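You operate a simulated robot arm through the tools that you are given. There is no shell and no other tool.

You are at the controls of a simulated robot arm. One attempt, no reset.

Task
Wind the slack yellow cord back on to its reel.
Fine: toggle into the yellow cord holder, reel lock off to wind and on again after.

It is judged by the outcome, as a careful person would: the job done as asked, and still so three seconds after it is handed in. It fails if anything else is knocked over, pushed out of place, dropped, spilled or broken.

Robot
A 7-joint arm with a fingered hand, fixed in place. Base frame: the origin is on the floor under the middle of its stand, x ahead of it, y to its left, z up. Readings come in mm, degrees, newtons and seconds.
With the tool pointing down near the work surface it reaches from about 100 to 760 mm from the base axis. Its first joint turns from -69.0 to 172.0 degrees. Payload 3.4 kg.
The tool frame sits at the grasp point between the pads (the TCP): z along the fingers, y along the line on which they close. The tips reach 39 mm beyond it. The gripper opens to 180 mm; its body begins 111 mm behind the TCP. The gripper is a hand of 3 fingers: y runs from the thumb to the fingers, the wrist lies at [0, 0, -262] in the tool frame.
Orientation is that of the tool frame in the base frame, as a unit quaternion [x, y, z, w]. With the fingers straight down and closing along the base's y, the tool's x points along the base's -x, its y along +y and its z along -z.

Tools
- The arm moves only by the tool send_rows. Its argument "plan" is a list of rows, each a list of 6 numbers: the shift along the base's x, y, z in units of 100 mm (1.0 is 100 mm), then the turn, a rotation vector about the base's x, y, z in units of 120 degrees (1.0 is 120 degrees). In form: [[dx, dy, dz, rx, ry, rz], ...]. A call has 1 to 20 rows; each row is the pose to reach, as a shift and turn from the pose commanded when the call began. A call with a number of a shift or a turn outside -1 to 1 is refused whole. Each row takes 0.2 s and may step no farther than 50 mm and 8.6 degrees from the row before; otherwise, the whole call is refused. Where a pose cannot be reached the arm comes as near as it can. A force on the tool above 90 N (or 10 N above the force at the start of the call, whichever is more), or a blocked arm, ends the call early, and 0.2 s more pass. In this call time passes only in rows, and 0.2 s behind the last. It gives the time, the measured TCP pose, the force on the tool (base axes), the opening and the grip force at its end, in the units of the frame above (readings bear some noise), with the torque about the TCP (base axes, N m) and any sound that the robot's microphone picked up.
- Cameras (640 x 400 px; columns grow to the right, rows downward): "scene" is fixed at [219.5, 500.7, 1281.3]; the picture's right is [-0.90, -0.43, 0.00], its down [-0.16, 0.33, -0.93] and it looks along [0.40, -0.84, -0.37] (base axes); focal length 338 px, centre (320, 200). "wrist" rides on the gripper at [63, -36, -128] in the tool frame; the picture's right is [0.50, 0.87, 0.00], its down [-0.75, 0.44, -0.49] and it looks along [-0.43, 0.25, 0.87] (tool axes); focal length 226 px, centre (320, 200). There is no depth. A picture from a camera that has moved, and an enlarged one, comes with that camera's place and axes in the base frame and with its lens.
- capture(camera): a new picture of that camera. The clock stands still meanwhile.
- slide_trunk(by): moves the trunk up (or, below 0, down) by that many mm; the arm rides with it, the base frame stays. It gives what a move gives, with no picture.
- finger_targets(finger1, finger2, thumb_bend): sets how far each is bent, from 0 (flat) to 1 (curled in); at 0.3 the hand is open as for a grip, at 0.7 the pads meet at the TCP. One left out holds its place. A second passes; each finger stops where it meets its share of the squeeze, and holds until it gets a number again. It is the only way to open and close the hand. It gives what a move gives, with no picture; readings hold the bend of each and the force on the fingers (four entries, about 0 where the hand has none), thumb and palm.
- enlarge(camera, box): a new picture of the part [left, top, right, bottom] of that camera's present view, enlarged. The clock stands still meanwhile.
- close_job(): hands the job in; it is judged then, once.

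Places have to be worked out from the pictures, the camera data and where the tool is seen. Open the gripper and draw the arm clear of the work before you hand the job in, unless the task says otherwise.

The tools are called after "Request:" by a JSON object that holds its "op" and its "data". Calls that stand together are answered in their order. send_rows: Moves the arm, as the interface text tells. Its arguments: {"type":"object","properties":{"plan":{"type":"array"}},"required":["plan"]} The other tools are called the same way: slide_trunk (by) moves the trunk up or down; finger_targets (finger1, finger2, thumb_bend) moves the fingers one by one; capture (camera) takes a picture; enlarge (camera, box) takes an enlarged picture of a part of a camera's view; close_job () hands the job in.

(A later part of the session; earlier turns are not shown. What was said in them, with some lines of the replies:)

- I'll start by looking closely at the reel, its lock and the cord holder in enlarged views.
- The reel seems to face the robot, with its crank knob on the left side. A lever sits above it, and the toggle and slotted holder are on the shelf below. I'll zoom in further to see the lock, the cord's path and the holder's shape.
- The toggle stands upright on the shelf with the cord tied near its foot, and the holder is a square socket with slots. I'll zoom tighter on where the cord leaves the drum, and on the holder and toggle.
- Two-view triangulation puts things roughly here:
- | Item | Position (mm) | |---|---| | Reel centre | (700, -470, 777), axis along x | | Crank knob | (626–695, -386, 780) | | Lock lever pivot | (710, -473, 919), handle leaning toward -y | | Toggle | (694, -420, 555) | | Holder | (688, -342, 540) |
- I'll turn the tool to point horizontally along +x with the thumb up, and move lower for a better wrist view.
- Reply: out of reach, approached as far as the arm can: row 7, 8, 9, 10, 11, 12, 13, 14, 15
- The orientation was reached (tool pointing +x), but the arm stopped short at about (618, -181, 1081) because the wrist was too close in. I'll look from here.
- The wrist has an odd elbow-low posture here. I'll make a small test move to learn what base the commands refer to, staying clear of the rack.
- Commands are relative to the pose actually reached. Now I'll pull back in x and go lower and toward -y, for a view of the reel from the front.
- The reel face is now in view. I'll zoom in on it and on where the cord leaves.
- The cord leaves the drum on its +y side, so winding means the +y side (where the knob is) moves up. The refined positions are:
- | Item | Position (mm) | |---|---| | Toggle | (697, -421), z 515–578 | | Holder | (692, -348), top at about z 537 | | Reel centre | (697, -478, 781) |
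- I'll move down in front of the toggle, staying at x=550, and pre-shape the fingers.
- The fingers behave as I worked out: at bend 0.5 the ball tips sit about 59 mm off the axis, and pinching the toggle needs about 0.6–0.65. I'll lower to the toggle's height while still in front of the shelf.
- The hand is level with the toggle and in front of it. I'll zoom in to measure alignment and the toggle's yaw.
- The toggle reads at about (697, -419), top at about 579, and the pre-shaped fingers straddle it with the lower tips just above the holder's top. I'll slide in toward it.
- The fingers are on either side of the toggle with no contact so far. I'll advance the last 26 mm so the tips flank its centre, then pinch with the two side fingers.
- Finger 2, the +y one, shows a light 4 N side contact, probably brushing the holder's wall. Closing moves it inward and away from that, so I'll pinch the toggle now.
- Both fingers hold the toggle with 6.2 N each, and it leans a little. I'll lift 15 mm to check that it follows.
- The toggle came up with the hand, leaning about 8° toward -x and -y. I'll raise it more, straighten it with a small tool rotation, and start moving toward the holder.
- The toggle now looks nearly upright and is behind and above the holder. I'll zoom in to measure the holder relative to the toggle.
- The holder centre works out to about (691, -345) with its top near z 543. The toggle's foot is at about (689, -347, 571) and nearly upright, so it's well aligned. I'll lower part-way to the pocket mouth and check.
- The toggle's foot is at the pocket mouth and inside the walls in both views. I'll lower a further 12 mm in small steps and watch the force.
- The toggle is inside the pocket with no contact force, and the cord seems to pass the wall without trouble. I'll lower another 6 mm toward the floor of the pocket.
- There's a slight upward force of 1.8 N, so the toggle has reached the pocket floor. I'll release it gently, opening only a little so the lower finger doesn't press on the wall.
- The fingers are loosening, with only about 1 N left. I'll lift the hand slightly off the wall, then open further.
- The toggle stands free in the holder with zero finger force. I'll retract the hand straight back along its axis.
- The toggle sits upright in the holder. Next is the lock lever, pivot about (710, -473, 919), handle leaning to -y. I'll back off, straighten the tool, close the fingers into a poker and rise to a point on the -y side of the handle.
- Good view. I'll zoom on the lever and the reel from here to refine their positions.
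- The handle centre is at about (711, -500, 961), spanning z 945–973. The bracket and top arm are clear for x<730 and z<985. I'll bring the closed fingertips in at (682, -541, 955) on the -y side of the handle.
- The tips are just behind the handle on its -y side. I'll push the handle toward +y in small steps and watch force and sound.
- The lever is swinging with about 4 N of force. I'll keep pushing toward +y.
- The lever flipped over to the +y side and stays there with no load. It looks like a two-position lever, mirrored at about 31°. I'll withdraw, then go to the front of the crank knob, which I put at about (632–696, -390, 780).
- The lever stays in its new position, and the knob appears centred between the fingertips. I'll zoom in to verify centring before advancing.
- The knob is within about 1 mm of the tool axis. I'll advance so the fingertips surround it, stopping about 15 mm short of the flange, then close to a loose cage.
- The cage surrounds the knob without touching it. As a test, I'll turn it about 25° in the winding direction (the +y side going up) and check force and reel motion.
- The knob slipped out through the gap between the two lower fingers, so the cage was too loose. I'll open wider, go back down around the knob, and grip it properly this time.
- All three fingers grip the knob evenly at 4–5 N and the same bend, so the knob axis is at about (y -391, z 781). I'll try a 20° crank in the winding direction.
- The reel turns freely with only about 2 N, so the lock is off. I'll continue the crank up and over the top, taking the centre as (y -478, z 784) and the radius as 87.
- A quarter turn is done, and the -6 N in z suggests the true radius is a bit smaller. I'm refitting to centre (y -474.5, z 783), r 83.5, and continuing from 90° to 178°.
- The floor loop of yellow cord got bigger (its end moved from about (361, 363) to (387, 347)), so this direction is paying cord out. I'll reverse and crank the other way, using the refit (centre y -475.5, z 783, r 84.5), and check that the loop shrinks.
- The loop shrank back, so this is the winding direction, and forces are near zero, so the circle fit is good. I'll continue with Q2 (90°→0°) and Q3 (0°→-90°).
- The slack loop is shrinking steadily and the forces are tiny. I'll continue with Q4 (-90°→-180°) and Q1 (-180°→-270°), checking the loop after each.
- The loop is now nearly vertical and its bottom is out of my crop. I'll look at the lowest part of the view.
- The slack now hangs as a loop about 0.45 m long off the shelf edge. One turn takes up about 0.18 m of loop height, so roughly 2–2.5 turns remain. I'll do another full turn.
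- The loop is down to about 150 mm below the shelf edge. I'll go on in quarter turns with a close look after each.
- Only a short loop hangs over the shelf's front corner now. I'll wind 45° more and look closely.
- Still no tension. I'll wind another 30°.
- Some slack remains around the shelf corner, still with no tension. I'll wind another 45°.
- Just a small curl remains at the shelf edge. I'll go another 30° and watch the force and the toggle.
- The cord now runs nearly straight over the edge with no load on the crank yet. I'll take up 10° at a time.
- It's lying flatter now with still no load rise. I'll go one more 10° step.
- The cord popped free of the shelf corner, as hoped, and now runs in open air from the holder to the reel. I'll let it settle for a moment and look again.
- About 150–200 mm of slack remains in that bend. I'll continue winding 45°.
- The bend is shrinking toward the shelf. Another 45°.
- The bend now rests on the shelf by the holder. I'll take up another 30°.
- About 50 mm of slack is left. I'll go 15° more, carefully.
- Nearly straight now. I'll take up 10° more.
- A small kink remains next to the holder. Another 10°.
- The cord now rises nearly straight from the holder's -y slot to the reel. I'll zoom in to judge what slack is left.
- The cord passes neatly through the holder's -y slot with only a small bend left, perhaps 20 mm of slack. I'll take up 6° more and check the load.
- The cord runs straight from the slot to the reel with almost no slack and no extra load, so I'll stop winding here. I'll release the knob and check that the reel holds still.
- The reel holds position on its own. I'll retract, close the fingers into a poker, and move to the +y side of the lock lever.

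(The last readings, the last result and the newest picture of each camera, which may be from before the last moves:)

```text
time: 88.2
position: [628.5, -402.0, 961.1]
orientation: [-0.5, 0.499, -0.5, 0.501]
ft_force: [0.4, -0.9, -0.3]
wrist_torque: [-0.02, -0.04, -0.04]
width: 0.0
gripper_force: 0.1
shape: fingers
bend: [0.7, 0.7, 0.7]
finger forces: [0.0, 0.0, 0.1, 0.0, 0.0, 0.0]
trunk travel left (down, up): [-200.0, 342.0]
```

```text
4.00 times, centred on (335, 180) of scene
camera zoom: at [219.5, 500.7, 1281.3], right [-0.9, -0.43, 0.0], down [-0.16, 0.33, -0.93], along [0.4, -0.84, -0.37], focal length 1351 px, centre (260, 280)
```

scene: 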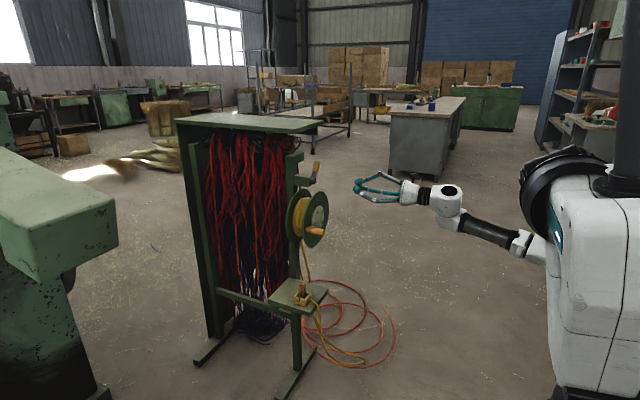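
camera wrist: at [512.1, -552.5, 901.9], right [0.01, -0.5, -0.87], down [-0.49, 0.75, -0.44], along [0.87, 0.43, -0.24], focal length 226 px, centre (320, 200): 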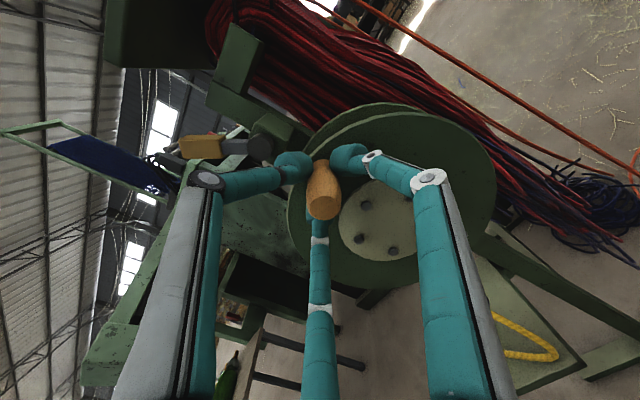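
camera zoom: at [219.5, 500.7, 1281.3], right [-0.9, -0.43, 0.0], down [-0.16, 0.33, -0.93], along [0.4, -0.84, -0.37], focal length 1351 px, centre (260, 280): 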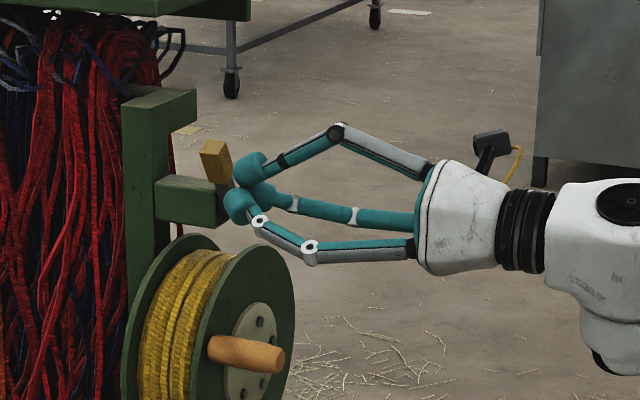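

The handle is at (711, -450, 962) and the pivot at about (706, -475, 921). The poker is to its +y side and clear. I'll advance beside it.

Request:
{"op": "send_rows", "data": {"plan": [[0.18, 0, -0.02, 0, 0, 0], [0.36, 0, -0.04, 0, 0, 0], [0.53, 0, -0.04, 0, 0, 0]]}}

Request:
{"op": "enlarge", "data": {"camera": "wrist", "box": [180, 40, 420, 280]}}

Request:
{"op": "enlarge", "data": {"camera": "scene", "box": [270, 130, 400, 230]}}

```text
time: 89.0
position: [682.0, -403.0, 956.0]
orientation: [-0.499, 0.499, -0.5, 0.502]
ft_force: [0.1, 0.8, 0.6]
wrist_torque: [0.02, 0.01, 0.03]
width: 0.1
gripper_force: 0.0
shape: fingers
bend: [0.7, 0.7, 0.7]
finger forces: [0.0, 0.0, 0.0, 0.0, 0.0, 0.0]
trunk travel left (down, up): [-200.0, 342.0]
```

```text
1.67 times, centred on (300, 160) of wrist
camera zoom: at [554.9, -464.2, 991.1], right [0.0, -0.5, -0.87], down [-0.49, 0.75, -0.44], along [0.87, 0.43, -0.24], focal length 377 px, centre (353, 267)
```

zoom: 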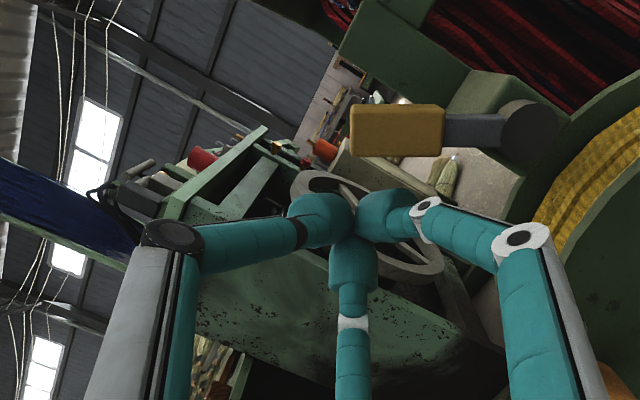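

```text
4.00 times, centred on (335, 180) of scene
camera zoom: at [219.5, 500.7, 1281.3], right [-0.9, -0.43, 0.0], down [-0.16, 0.33, -0.93], along [0.4, -0.84, -0.37], focal length 1351 px, centre (260, 280)
```

zoom: 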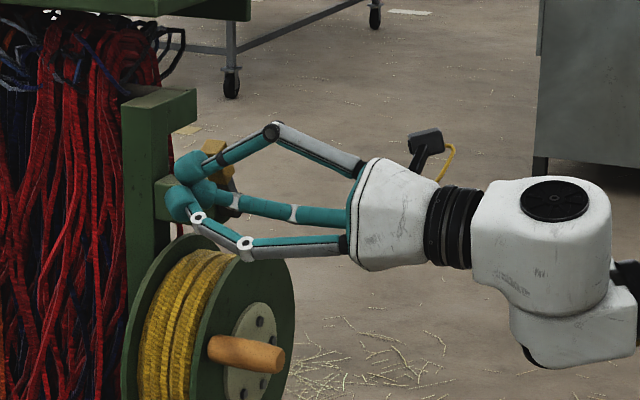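

Positioned beside the handle with no contact. I'll push it toward -y to put the lock back on.

Request:
{"op": "send_rows", "data": {"plan": [[0, -0.06, 0, 0, 0, 0], [0, -0.12, 0, 0, 0, 0], [0, -0.18, 0, 0, 0, 0], [0, -0.24, 0, 0, 0, 0], [0, -0.3, 0, 0, 0, 0]]}}

Request:
{"op": "enlarge", "data": {"camera": "wrist", "box": [180, 40, 420, 280]}}

Request:
{"op": "send_rows", "data": {"plan": [[0, -0.06, 0, 0, 0, 0], [0, -0.12, 0, 0, 0, 0], [0, -0.18, 0, 0, 0, 0], [0, -0.24, 0, 0, 0, 0], [0, -0.3, 0, 0, 0, 0]]}}

Request:
{"op": "enlarge", "data": {"camera": "wrist", "box": [180, 40, 420, 280]}}

Request:
{"op": "enlarge", "data": {"camera": "scene", "box": [270, 130, 400, 230]}}

```text
time: 90.2
position: [681.4, -431.9, 956.2]
orientation: [-0.5, 0.498, -0.5, 0.502]
ft_force: [-2.8, 2.6, -0.9]
wrist_torque: [0.03, 0.02, 0.04]
width: 0.2
gripper_force: 2.6
shape: fingers
bend: [0.7, 0.69, 0.7]
finger forces: [4.8, 0.0, 0.0, 0.0, 0.0, 0.1]
trunk travel left (down, up): [-200.0, 342.0]
```

```text
1.67 times, centred on (300, 160) of wrist
camera zoom: at [554.6, -493.4, 991.1], right [0.0, -0.5, -0.87], down [-0.49, 0.75, -0.44], along [0.87, 0.43, -0.24], focal length 377 px, centre (353, 267)
```

zoom: 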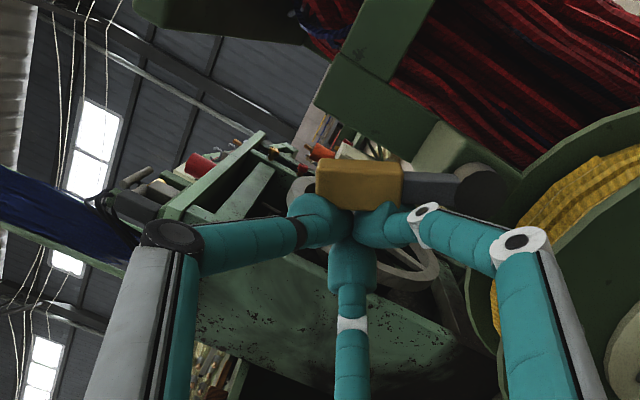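

```text
time: 91.4
position: [680.4, -460.9, 955.3]
orientation: [-0.5, 0.5, -0.499, 0.502]
ft_force: [0.1, -0.1, -0.2]
wrist_torque: [0.01, 0.03, 0.0]
width: 0.0
gripper_force: 0.1
shape: fingers
bend: [0.7, 0.69, 0.7]
finger forces: [0.0, 0.0, 0.0, 0.1, 0.1, 0.1]
trunk travel left (down, up): [-200.0, 342.0]
```

```text
1.67 times, centred on (300, 160) of wrist
camera zoom: at [554.5, -523.7, 990.6], right [0.0, -0.5, -0.87], down [-0.49, 0.75, -0.44], along [0.87, 0.43, -0.24], focal length 377 px, centre (353, 267)
```

zoom: 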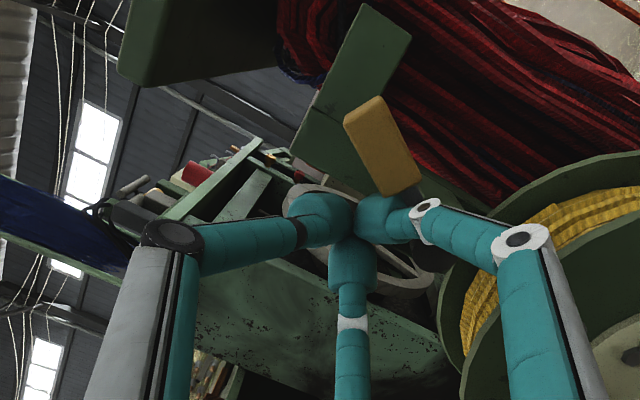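

```text
4.00 times, centred on (335, 180) of scene
camera zoom: at [219.5, 500.7, 1281.3], right [-0.9, -0.43, 0.0], down [-0.16, 0.33, -0.93], along [0.4, -0.84, -0.37], focal length 1351 px, centre (260, 280)
```

zoom: 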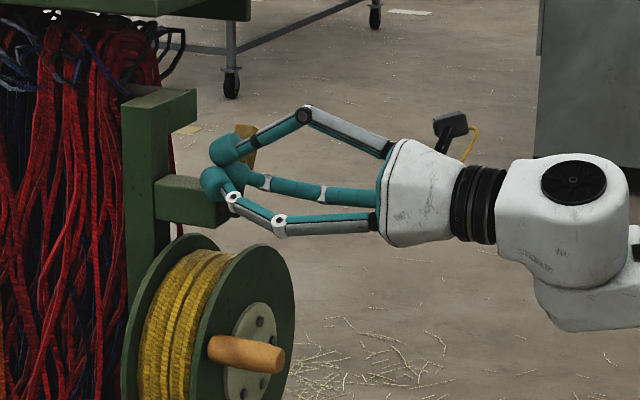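

The lever flipped back to its original -y (on) side. I'll withdraw straight back and check everything.

Request:
{"op": "send_rows", "data": {"plan": [[-0.15, 0.02, 0, 0, 0, 0], [-0.35, 0.02, 0, 0, 0, 0], [-0.6, 0.02, 0, 0, 0, 0], [-0.8, 0.02, 0, 0, 0, 0], [-1.0, 0.02, 0, 0, 0, 0]]}}

Request:
{"op": "send_rows", "data": {"plan": [[-0.2, 0.1, 0, 0, 0, 0], [-0.4, 0.25, 0, 0, 0, 0], [-0.4, 0.45, 0, 0, 0, 0], [-0.4, 0.7, 0, 0, 0, 0], [-0.4, 0.95, 0, 0, 0, 0]]}}

Request:
{"op": "finger_targets", "data": {"finger1": 0.3, "finger2": 0.3, "thumb_bend": 0.3}}

Request:
{"op": "capture", "data": {"camera": "scene"}}

Request:
{"op": "enlarge", "data": {"camera": "scene", "box": [275, 150, 345, 250]}}

Request:
{"op": "enlarge", "data": {"camera": "scene", "box": [285, 240, 335, 310]}}

Request:
{"op": "capture", "data": {"camera": "wrist"}}

```text
time: 92.6
position: [580.6, -457.5, 954.9]
orientation: [-0.5, 0.499, -0.499, 0.501]
ft_force: [-0.2, 0.1, -0.4]
wrist_torque: [0.02, 0.02, -0.01]
width: 0.2
gripper_force: 0.1
shape: fingers
bend: [0.7, 0.69, 0.7]
finger forces: [0.0, 0.0, 0.0, 0.0, 0.0, 0.0]
trunk travel left (down, up): [-200.0, 342.0]
```

```text
time: 93.8
position: [542.5, -365.1, 956.4]
orientation: [-0.5, 0.498, -0.5, 0.502]
ft_force: [0.4, -0.4, 0.9]
wrist_torque: [-0.02, 0.02, 0.02]
width: 0.0
gripper_force: 0.1
shape: fingers
bend: [0.7, 0.7, 0.7]
finger forces: [0.1, 0.0, 0.1, 0.1, 0.0, 0.1]
trunk travel left (down, up): [-200.0, 342.0]
```

```text
time: 94.8
position: [542.1, -366.7, 955.9]
orientation: [-0.501, 0.499, -0.499, 0.501]
ft_force: [-0.6, 0.7, 0.0]
wrist_torque: [-0.01, 0.01, -0.01]
width: 151.7
gripper_force: 0.2
shape: fingers
bend: [0.3, 0.3, 0.3]
finger forces: [0.0, 0.1, 0.1, 0.1, 0.0, 0.0]
trunk travel left (down, up): [-200.0, 342.0]
```

```text
taken
```

scene: 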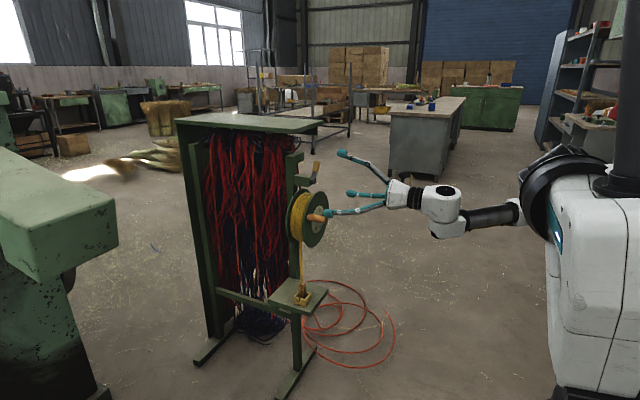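

```text
4.00 times, centred on (310, 200) of scene
camera zoom: at [219.5, 500.7, 1281.3], right [-0.9, -0.43, 0.0], down [-0.16, 0.33, -0.93], along [0.4, -0.84, -0.37], focal length 1351 px, centre (360, 200)
```

zoom: 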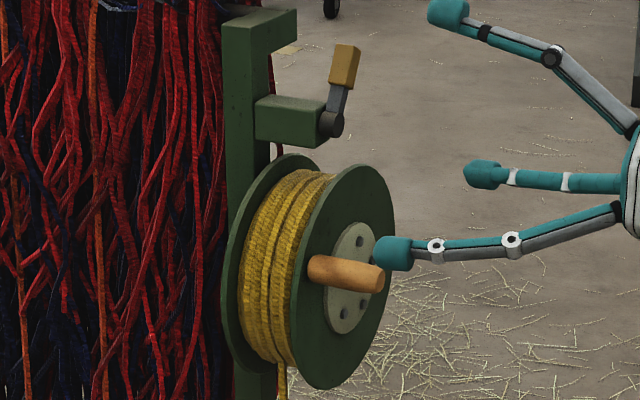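

```text
5.71 times, centred on (310, 275) of scene
camera zoom: at [219.5, 500.7, 1281.3], right [-0.9, -0.43, 0.0], down [-0.16, 0.33, -0.93], along [0.4, -0.84, -0.37], focal length 1930 px, centre (377, -229)
```

zoom: 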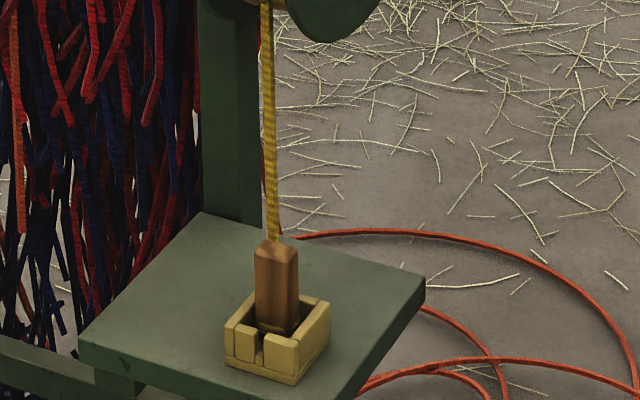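

```text
taken
camera wrist: at [414.8, -427.9, 991.4], right [0.0, -0.5, -0.87], down [-0.49, 0.75, -0.44], along [0.87, 0.43, -0.24], focal length 226 px, centre (320, 200)
```

wrist: 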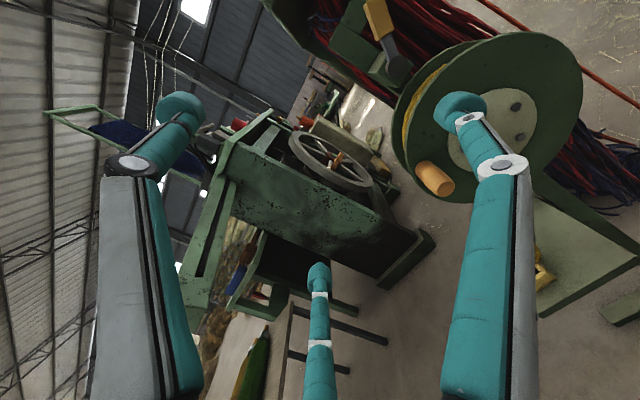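

All looks right: the toggle is upright in the holder, the cord is straight with no slack, and the lever is back on the -y side. I'll draw the arm further clear and take a last look.

Request:
{"op": "send_rows", "data": {"plan": [[-0.05, 0.15, 0.05, 0, 0, 0], [-0.1, 0.35, 0.1, 0, 0, 0], [-0.1, 0.55, 0.2, 0, 0, 0], [-0.1, 0.75, 0.3, 0, 0, 0], [-0.1, 1.0, 0.4, 0, 0, 0]]}}

Request:
{"op": "send_rows", "data": {"plan": [[0, 0, 0, 0, 0, 0], [0, 0, 0, 0, 0, 0], [0, 0, 0, 0, 0, 0], [0, 0, 0, 0, 0, 0], [0, 0, 0, 0, 0, 0], [0, 0, 0, 0, 0, 0], [0, 0, 0, 0, 0, 0], [0, 0, 0, 0, 0, 0]]}}

Request:
{"op": "enlarge", "data": {"camera": "scene", "box": [240, 130, 420, 400]}}

Request:
{"op": "enlarge", "data": {"camera": "scene", "box": [285, 240, 335, 310]}}

Request:
{"op": "enlarge", "data": {"camera": "scene", "box": [275, 150, 345, 250]}}

```text
time: 96.0
position: [532.9, -308.1, 975.9]
orientation: [-0.5, 0.498, -0.501, 0.501]
ft_force: [1.1, -0.1, 0.2]
wrist_torque: [0.01, -0.04, -0.02]
width: 151.8
gripper_force: 0.2
shape: fingers
bend: [0.3, 0.3, 0.3]
finger forces: [0.1, 0.1, 0.1, 0.1, 0.0, 0.0]
out of reach, approached as far as the arm can: row 4, 5
trunk travel left (down, up): [-200.0, 342.0]
```

```text
time: 97.8
position: [531.5, -308.9, 975.9]
orientation: [-0.501, 0.498, -0.5, 0.501]
ft_force: [0.7, -0.2, -0.1]
wrist_torque: [0.02, 0.0, 0.0]
width: 151.9
gripper_force: 0.1
shape: fingers
bend: [0.3, 0.3, 0.3]
finger forces: [0.1, 0.0, 0.0, 0.0, 0.1, 0.0]
trunk travel left (down, up): [-200.0, 342.0]
```

```text
1.48 times, centred on (330, 265) of scene
camera zoom: at [219.5, 500.7, 1281.3], right [-0.9, -0.43, 0.0], down [-0.16, 0.33, -0.93], along [0.4, -0.84, -0.37], focal length 500 px, centre (305, 104)
```

zoom: 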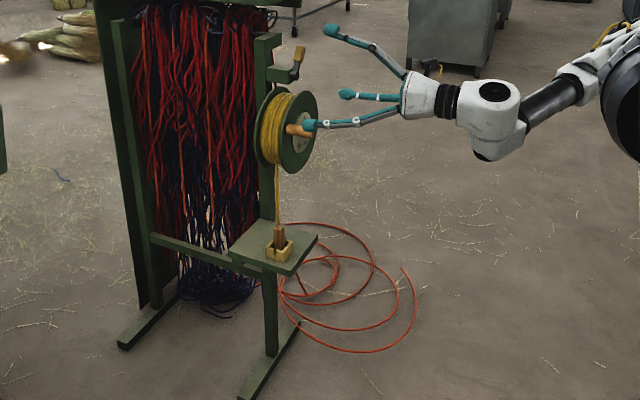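

```text
5.71 times, centred on (310, 275) of scene
camera zoom: at [219.5, 500.7, 1281.3], right [-0.9, -0.43, 0.0], down [-0.16, 0.33, -0.93], along [0.4, -0.84, -0.37], focal length 1930 px, centre (377, -229)
```

zoom: 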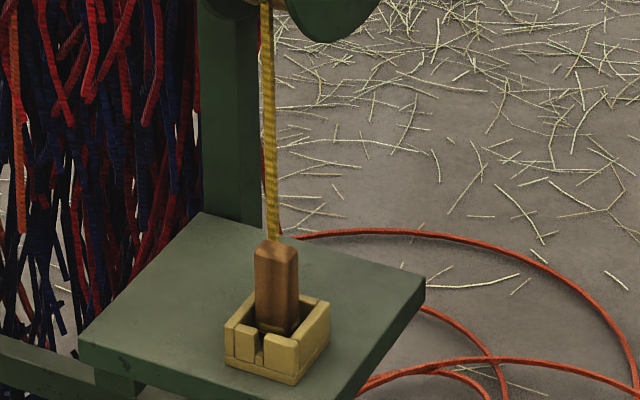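

```text
4.00 times, centred on (310, 200) of scene
camera zoom: at [219.5, 500.7, 1281.3], right [-0.9, -0.43, 0.0], down [-0.16, 0.33, -0.93], along [0.4, -0.84, -0.37], focal length 1351 px, centre (360, 200)
```

zoom: 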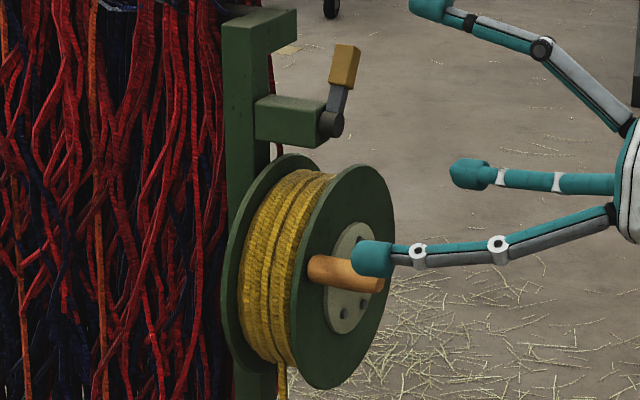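

The work is settled and unchanged. I'll move the hand a little further away toward +y and up before handing in.

Request:
{"op": "send_rows", "data": {"plan": [[0.05, 0.1, 0.15, 0, 0, 0], [0.15, 0.25, 0.3, 0, 0, 0], [0.25, 0.4, 0.45, 0, 0, 0], [0.35, 0.55, 0.6, 0, 0, 0], [0.45, 0.75, 0.75, 0, 0, 0], [0.55, 0.95, 0.9, 0, 0, 0]]}}

Request:
{"op": "capture", "data": {"camera": "scene"}}

Request:
{"op": "enlarge", "data": {"camera": "scene", "box": [275, 150, 345, 310]}}

```text
time: 99.2
position: [615.5, -213.1, 1052.2]
orientation: [0.503, -0.5, 0.499, -0.498]
ft_force: [0.8, 1.2, 1.4]
wrist_torque: [0.01, 0.18, -0.12]
width: 152.0
gripper_force: 0.0
shape: fingers
bend: [0.3, 0.3, 0.3]
finger forces: [0.0, 0.0, 0.1, 0.1, 0.0, 0.0]
out of reach, approached as far as the arm can: row 1, 2, 3, 4, 5, 6
trunk travel left (down, up): [-200.0, 342.0]
```

```text
taken
```

scene: 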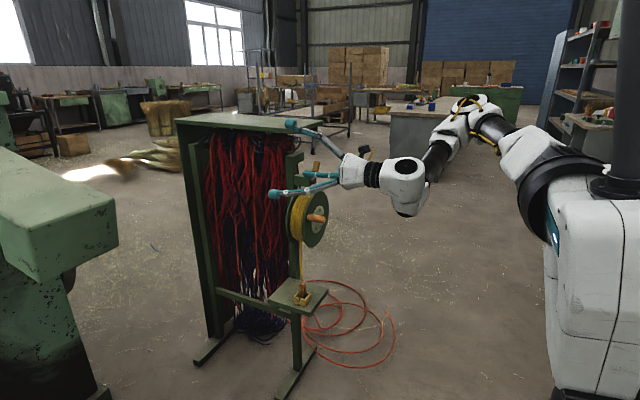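

```text
2.50 times, centred on (310, 230) of scene
camera zoom: at [219.5, 500.7, 1281.3], right [-0.9, -0.43, 0.0], down [-0.16, 0.33, -0.93], along [0.4, -0.84, -0.37], focal length 844 px, centre (345, 125)
```

zoom: 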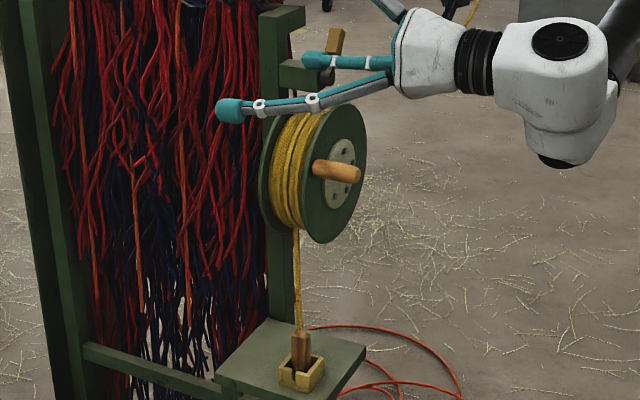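

The hand is well to the +y side of the rack and touching nothing. The lever is on, the cord is wound straight, and the toggle is seated in the holder, so I'm handing in the job.

Request:
{"op": "close_job", "data": {}}

```text
The job is handed in.
```

The yellow cord is wound back onto its reel with almost no slack left, and I've handed the job in. I don't have the judge's result, only my own checks from the last pictures.

- **Toggle:** it stands upright in the cord holder, with the cord running out through the slot and straight up to the reel.
- **Reel lock:** I flipped the lever off to wind and then back to its original side. The reel turned freely while it was off. I didn't test that the reel is locked now that the lever is back; I'm going by the lever's position.
- **Winding:** I first cranked about half a turn the wrong way, saw the loop on the floor grow, and reversed. Near the end the cord caught on the shelf corner, then slipped free as I took up the slack.
- **Contact with the holder:** one finger brushed its wall lightly (about 4 N) as I reached for the toggle, and touched it again (about 2 N) as I let go. The holder didn't appear to move.

The hand is open and clear of the rack, and I saw nothing else knocked over or moved.
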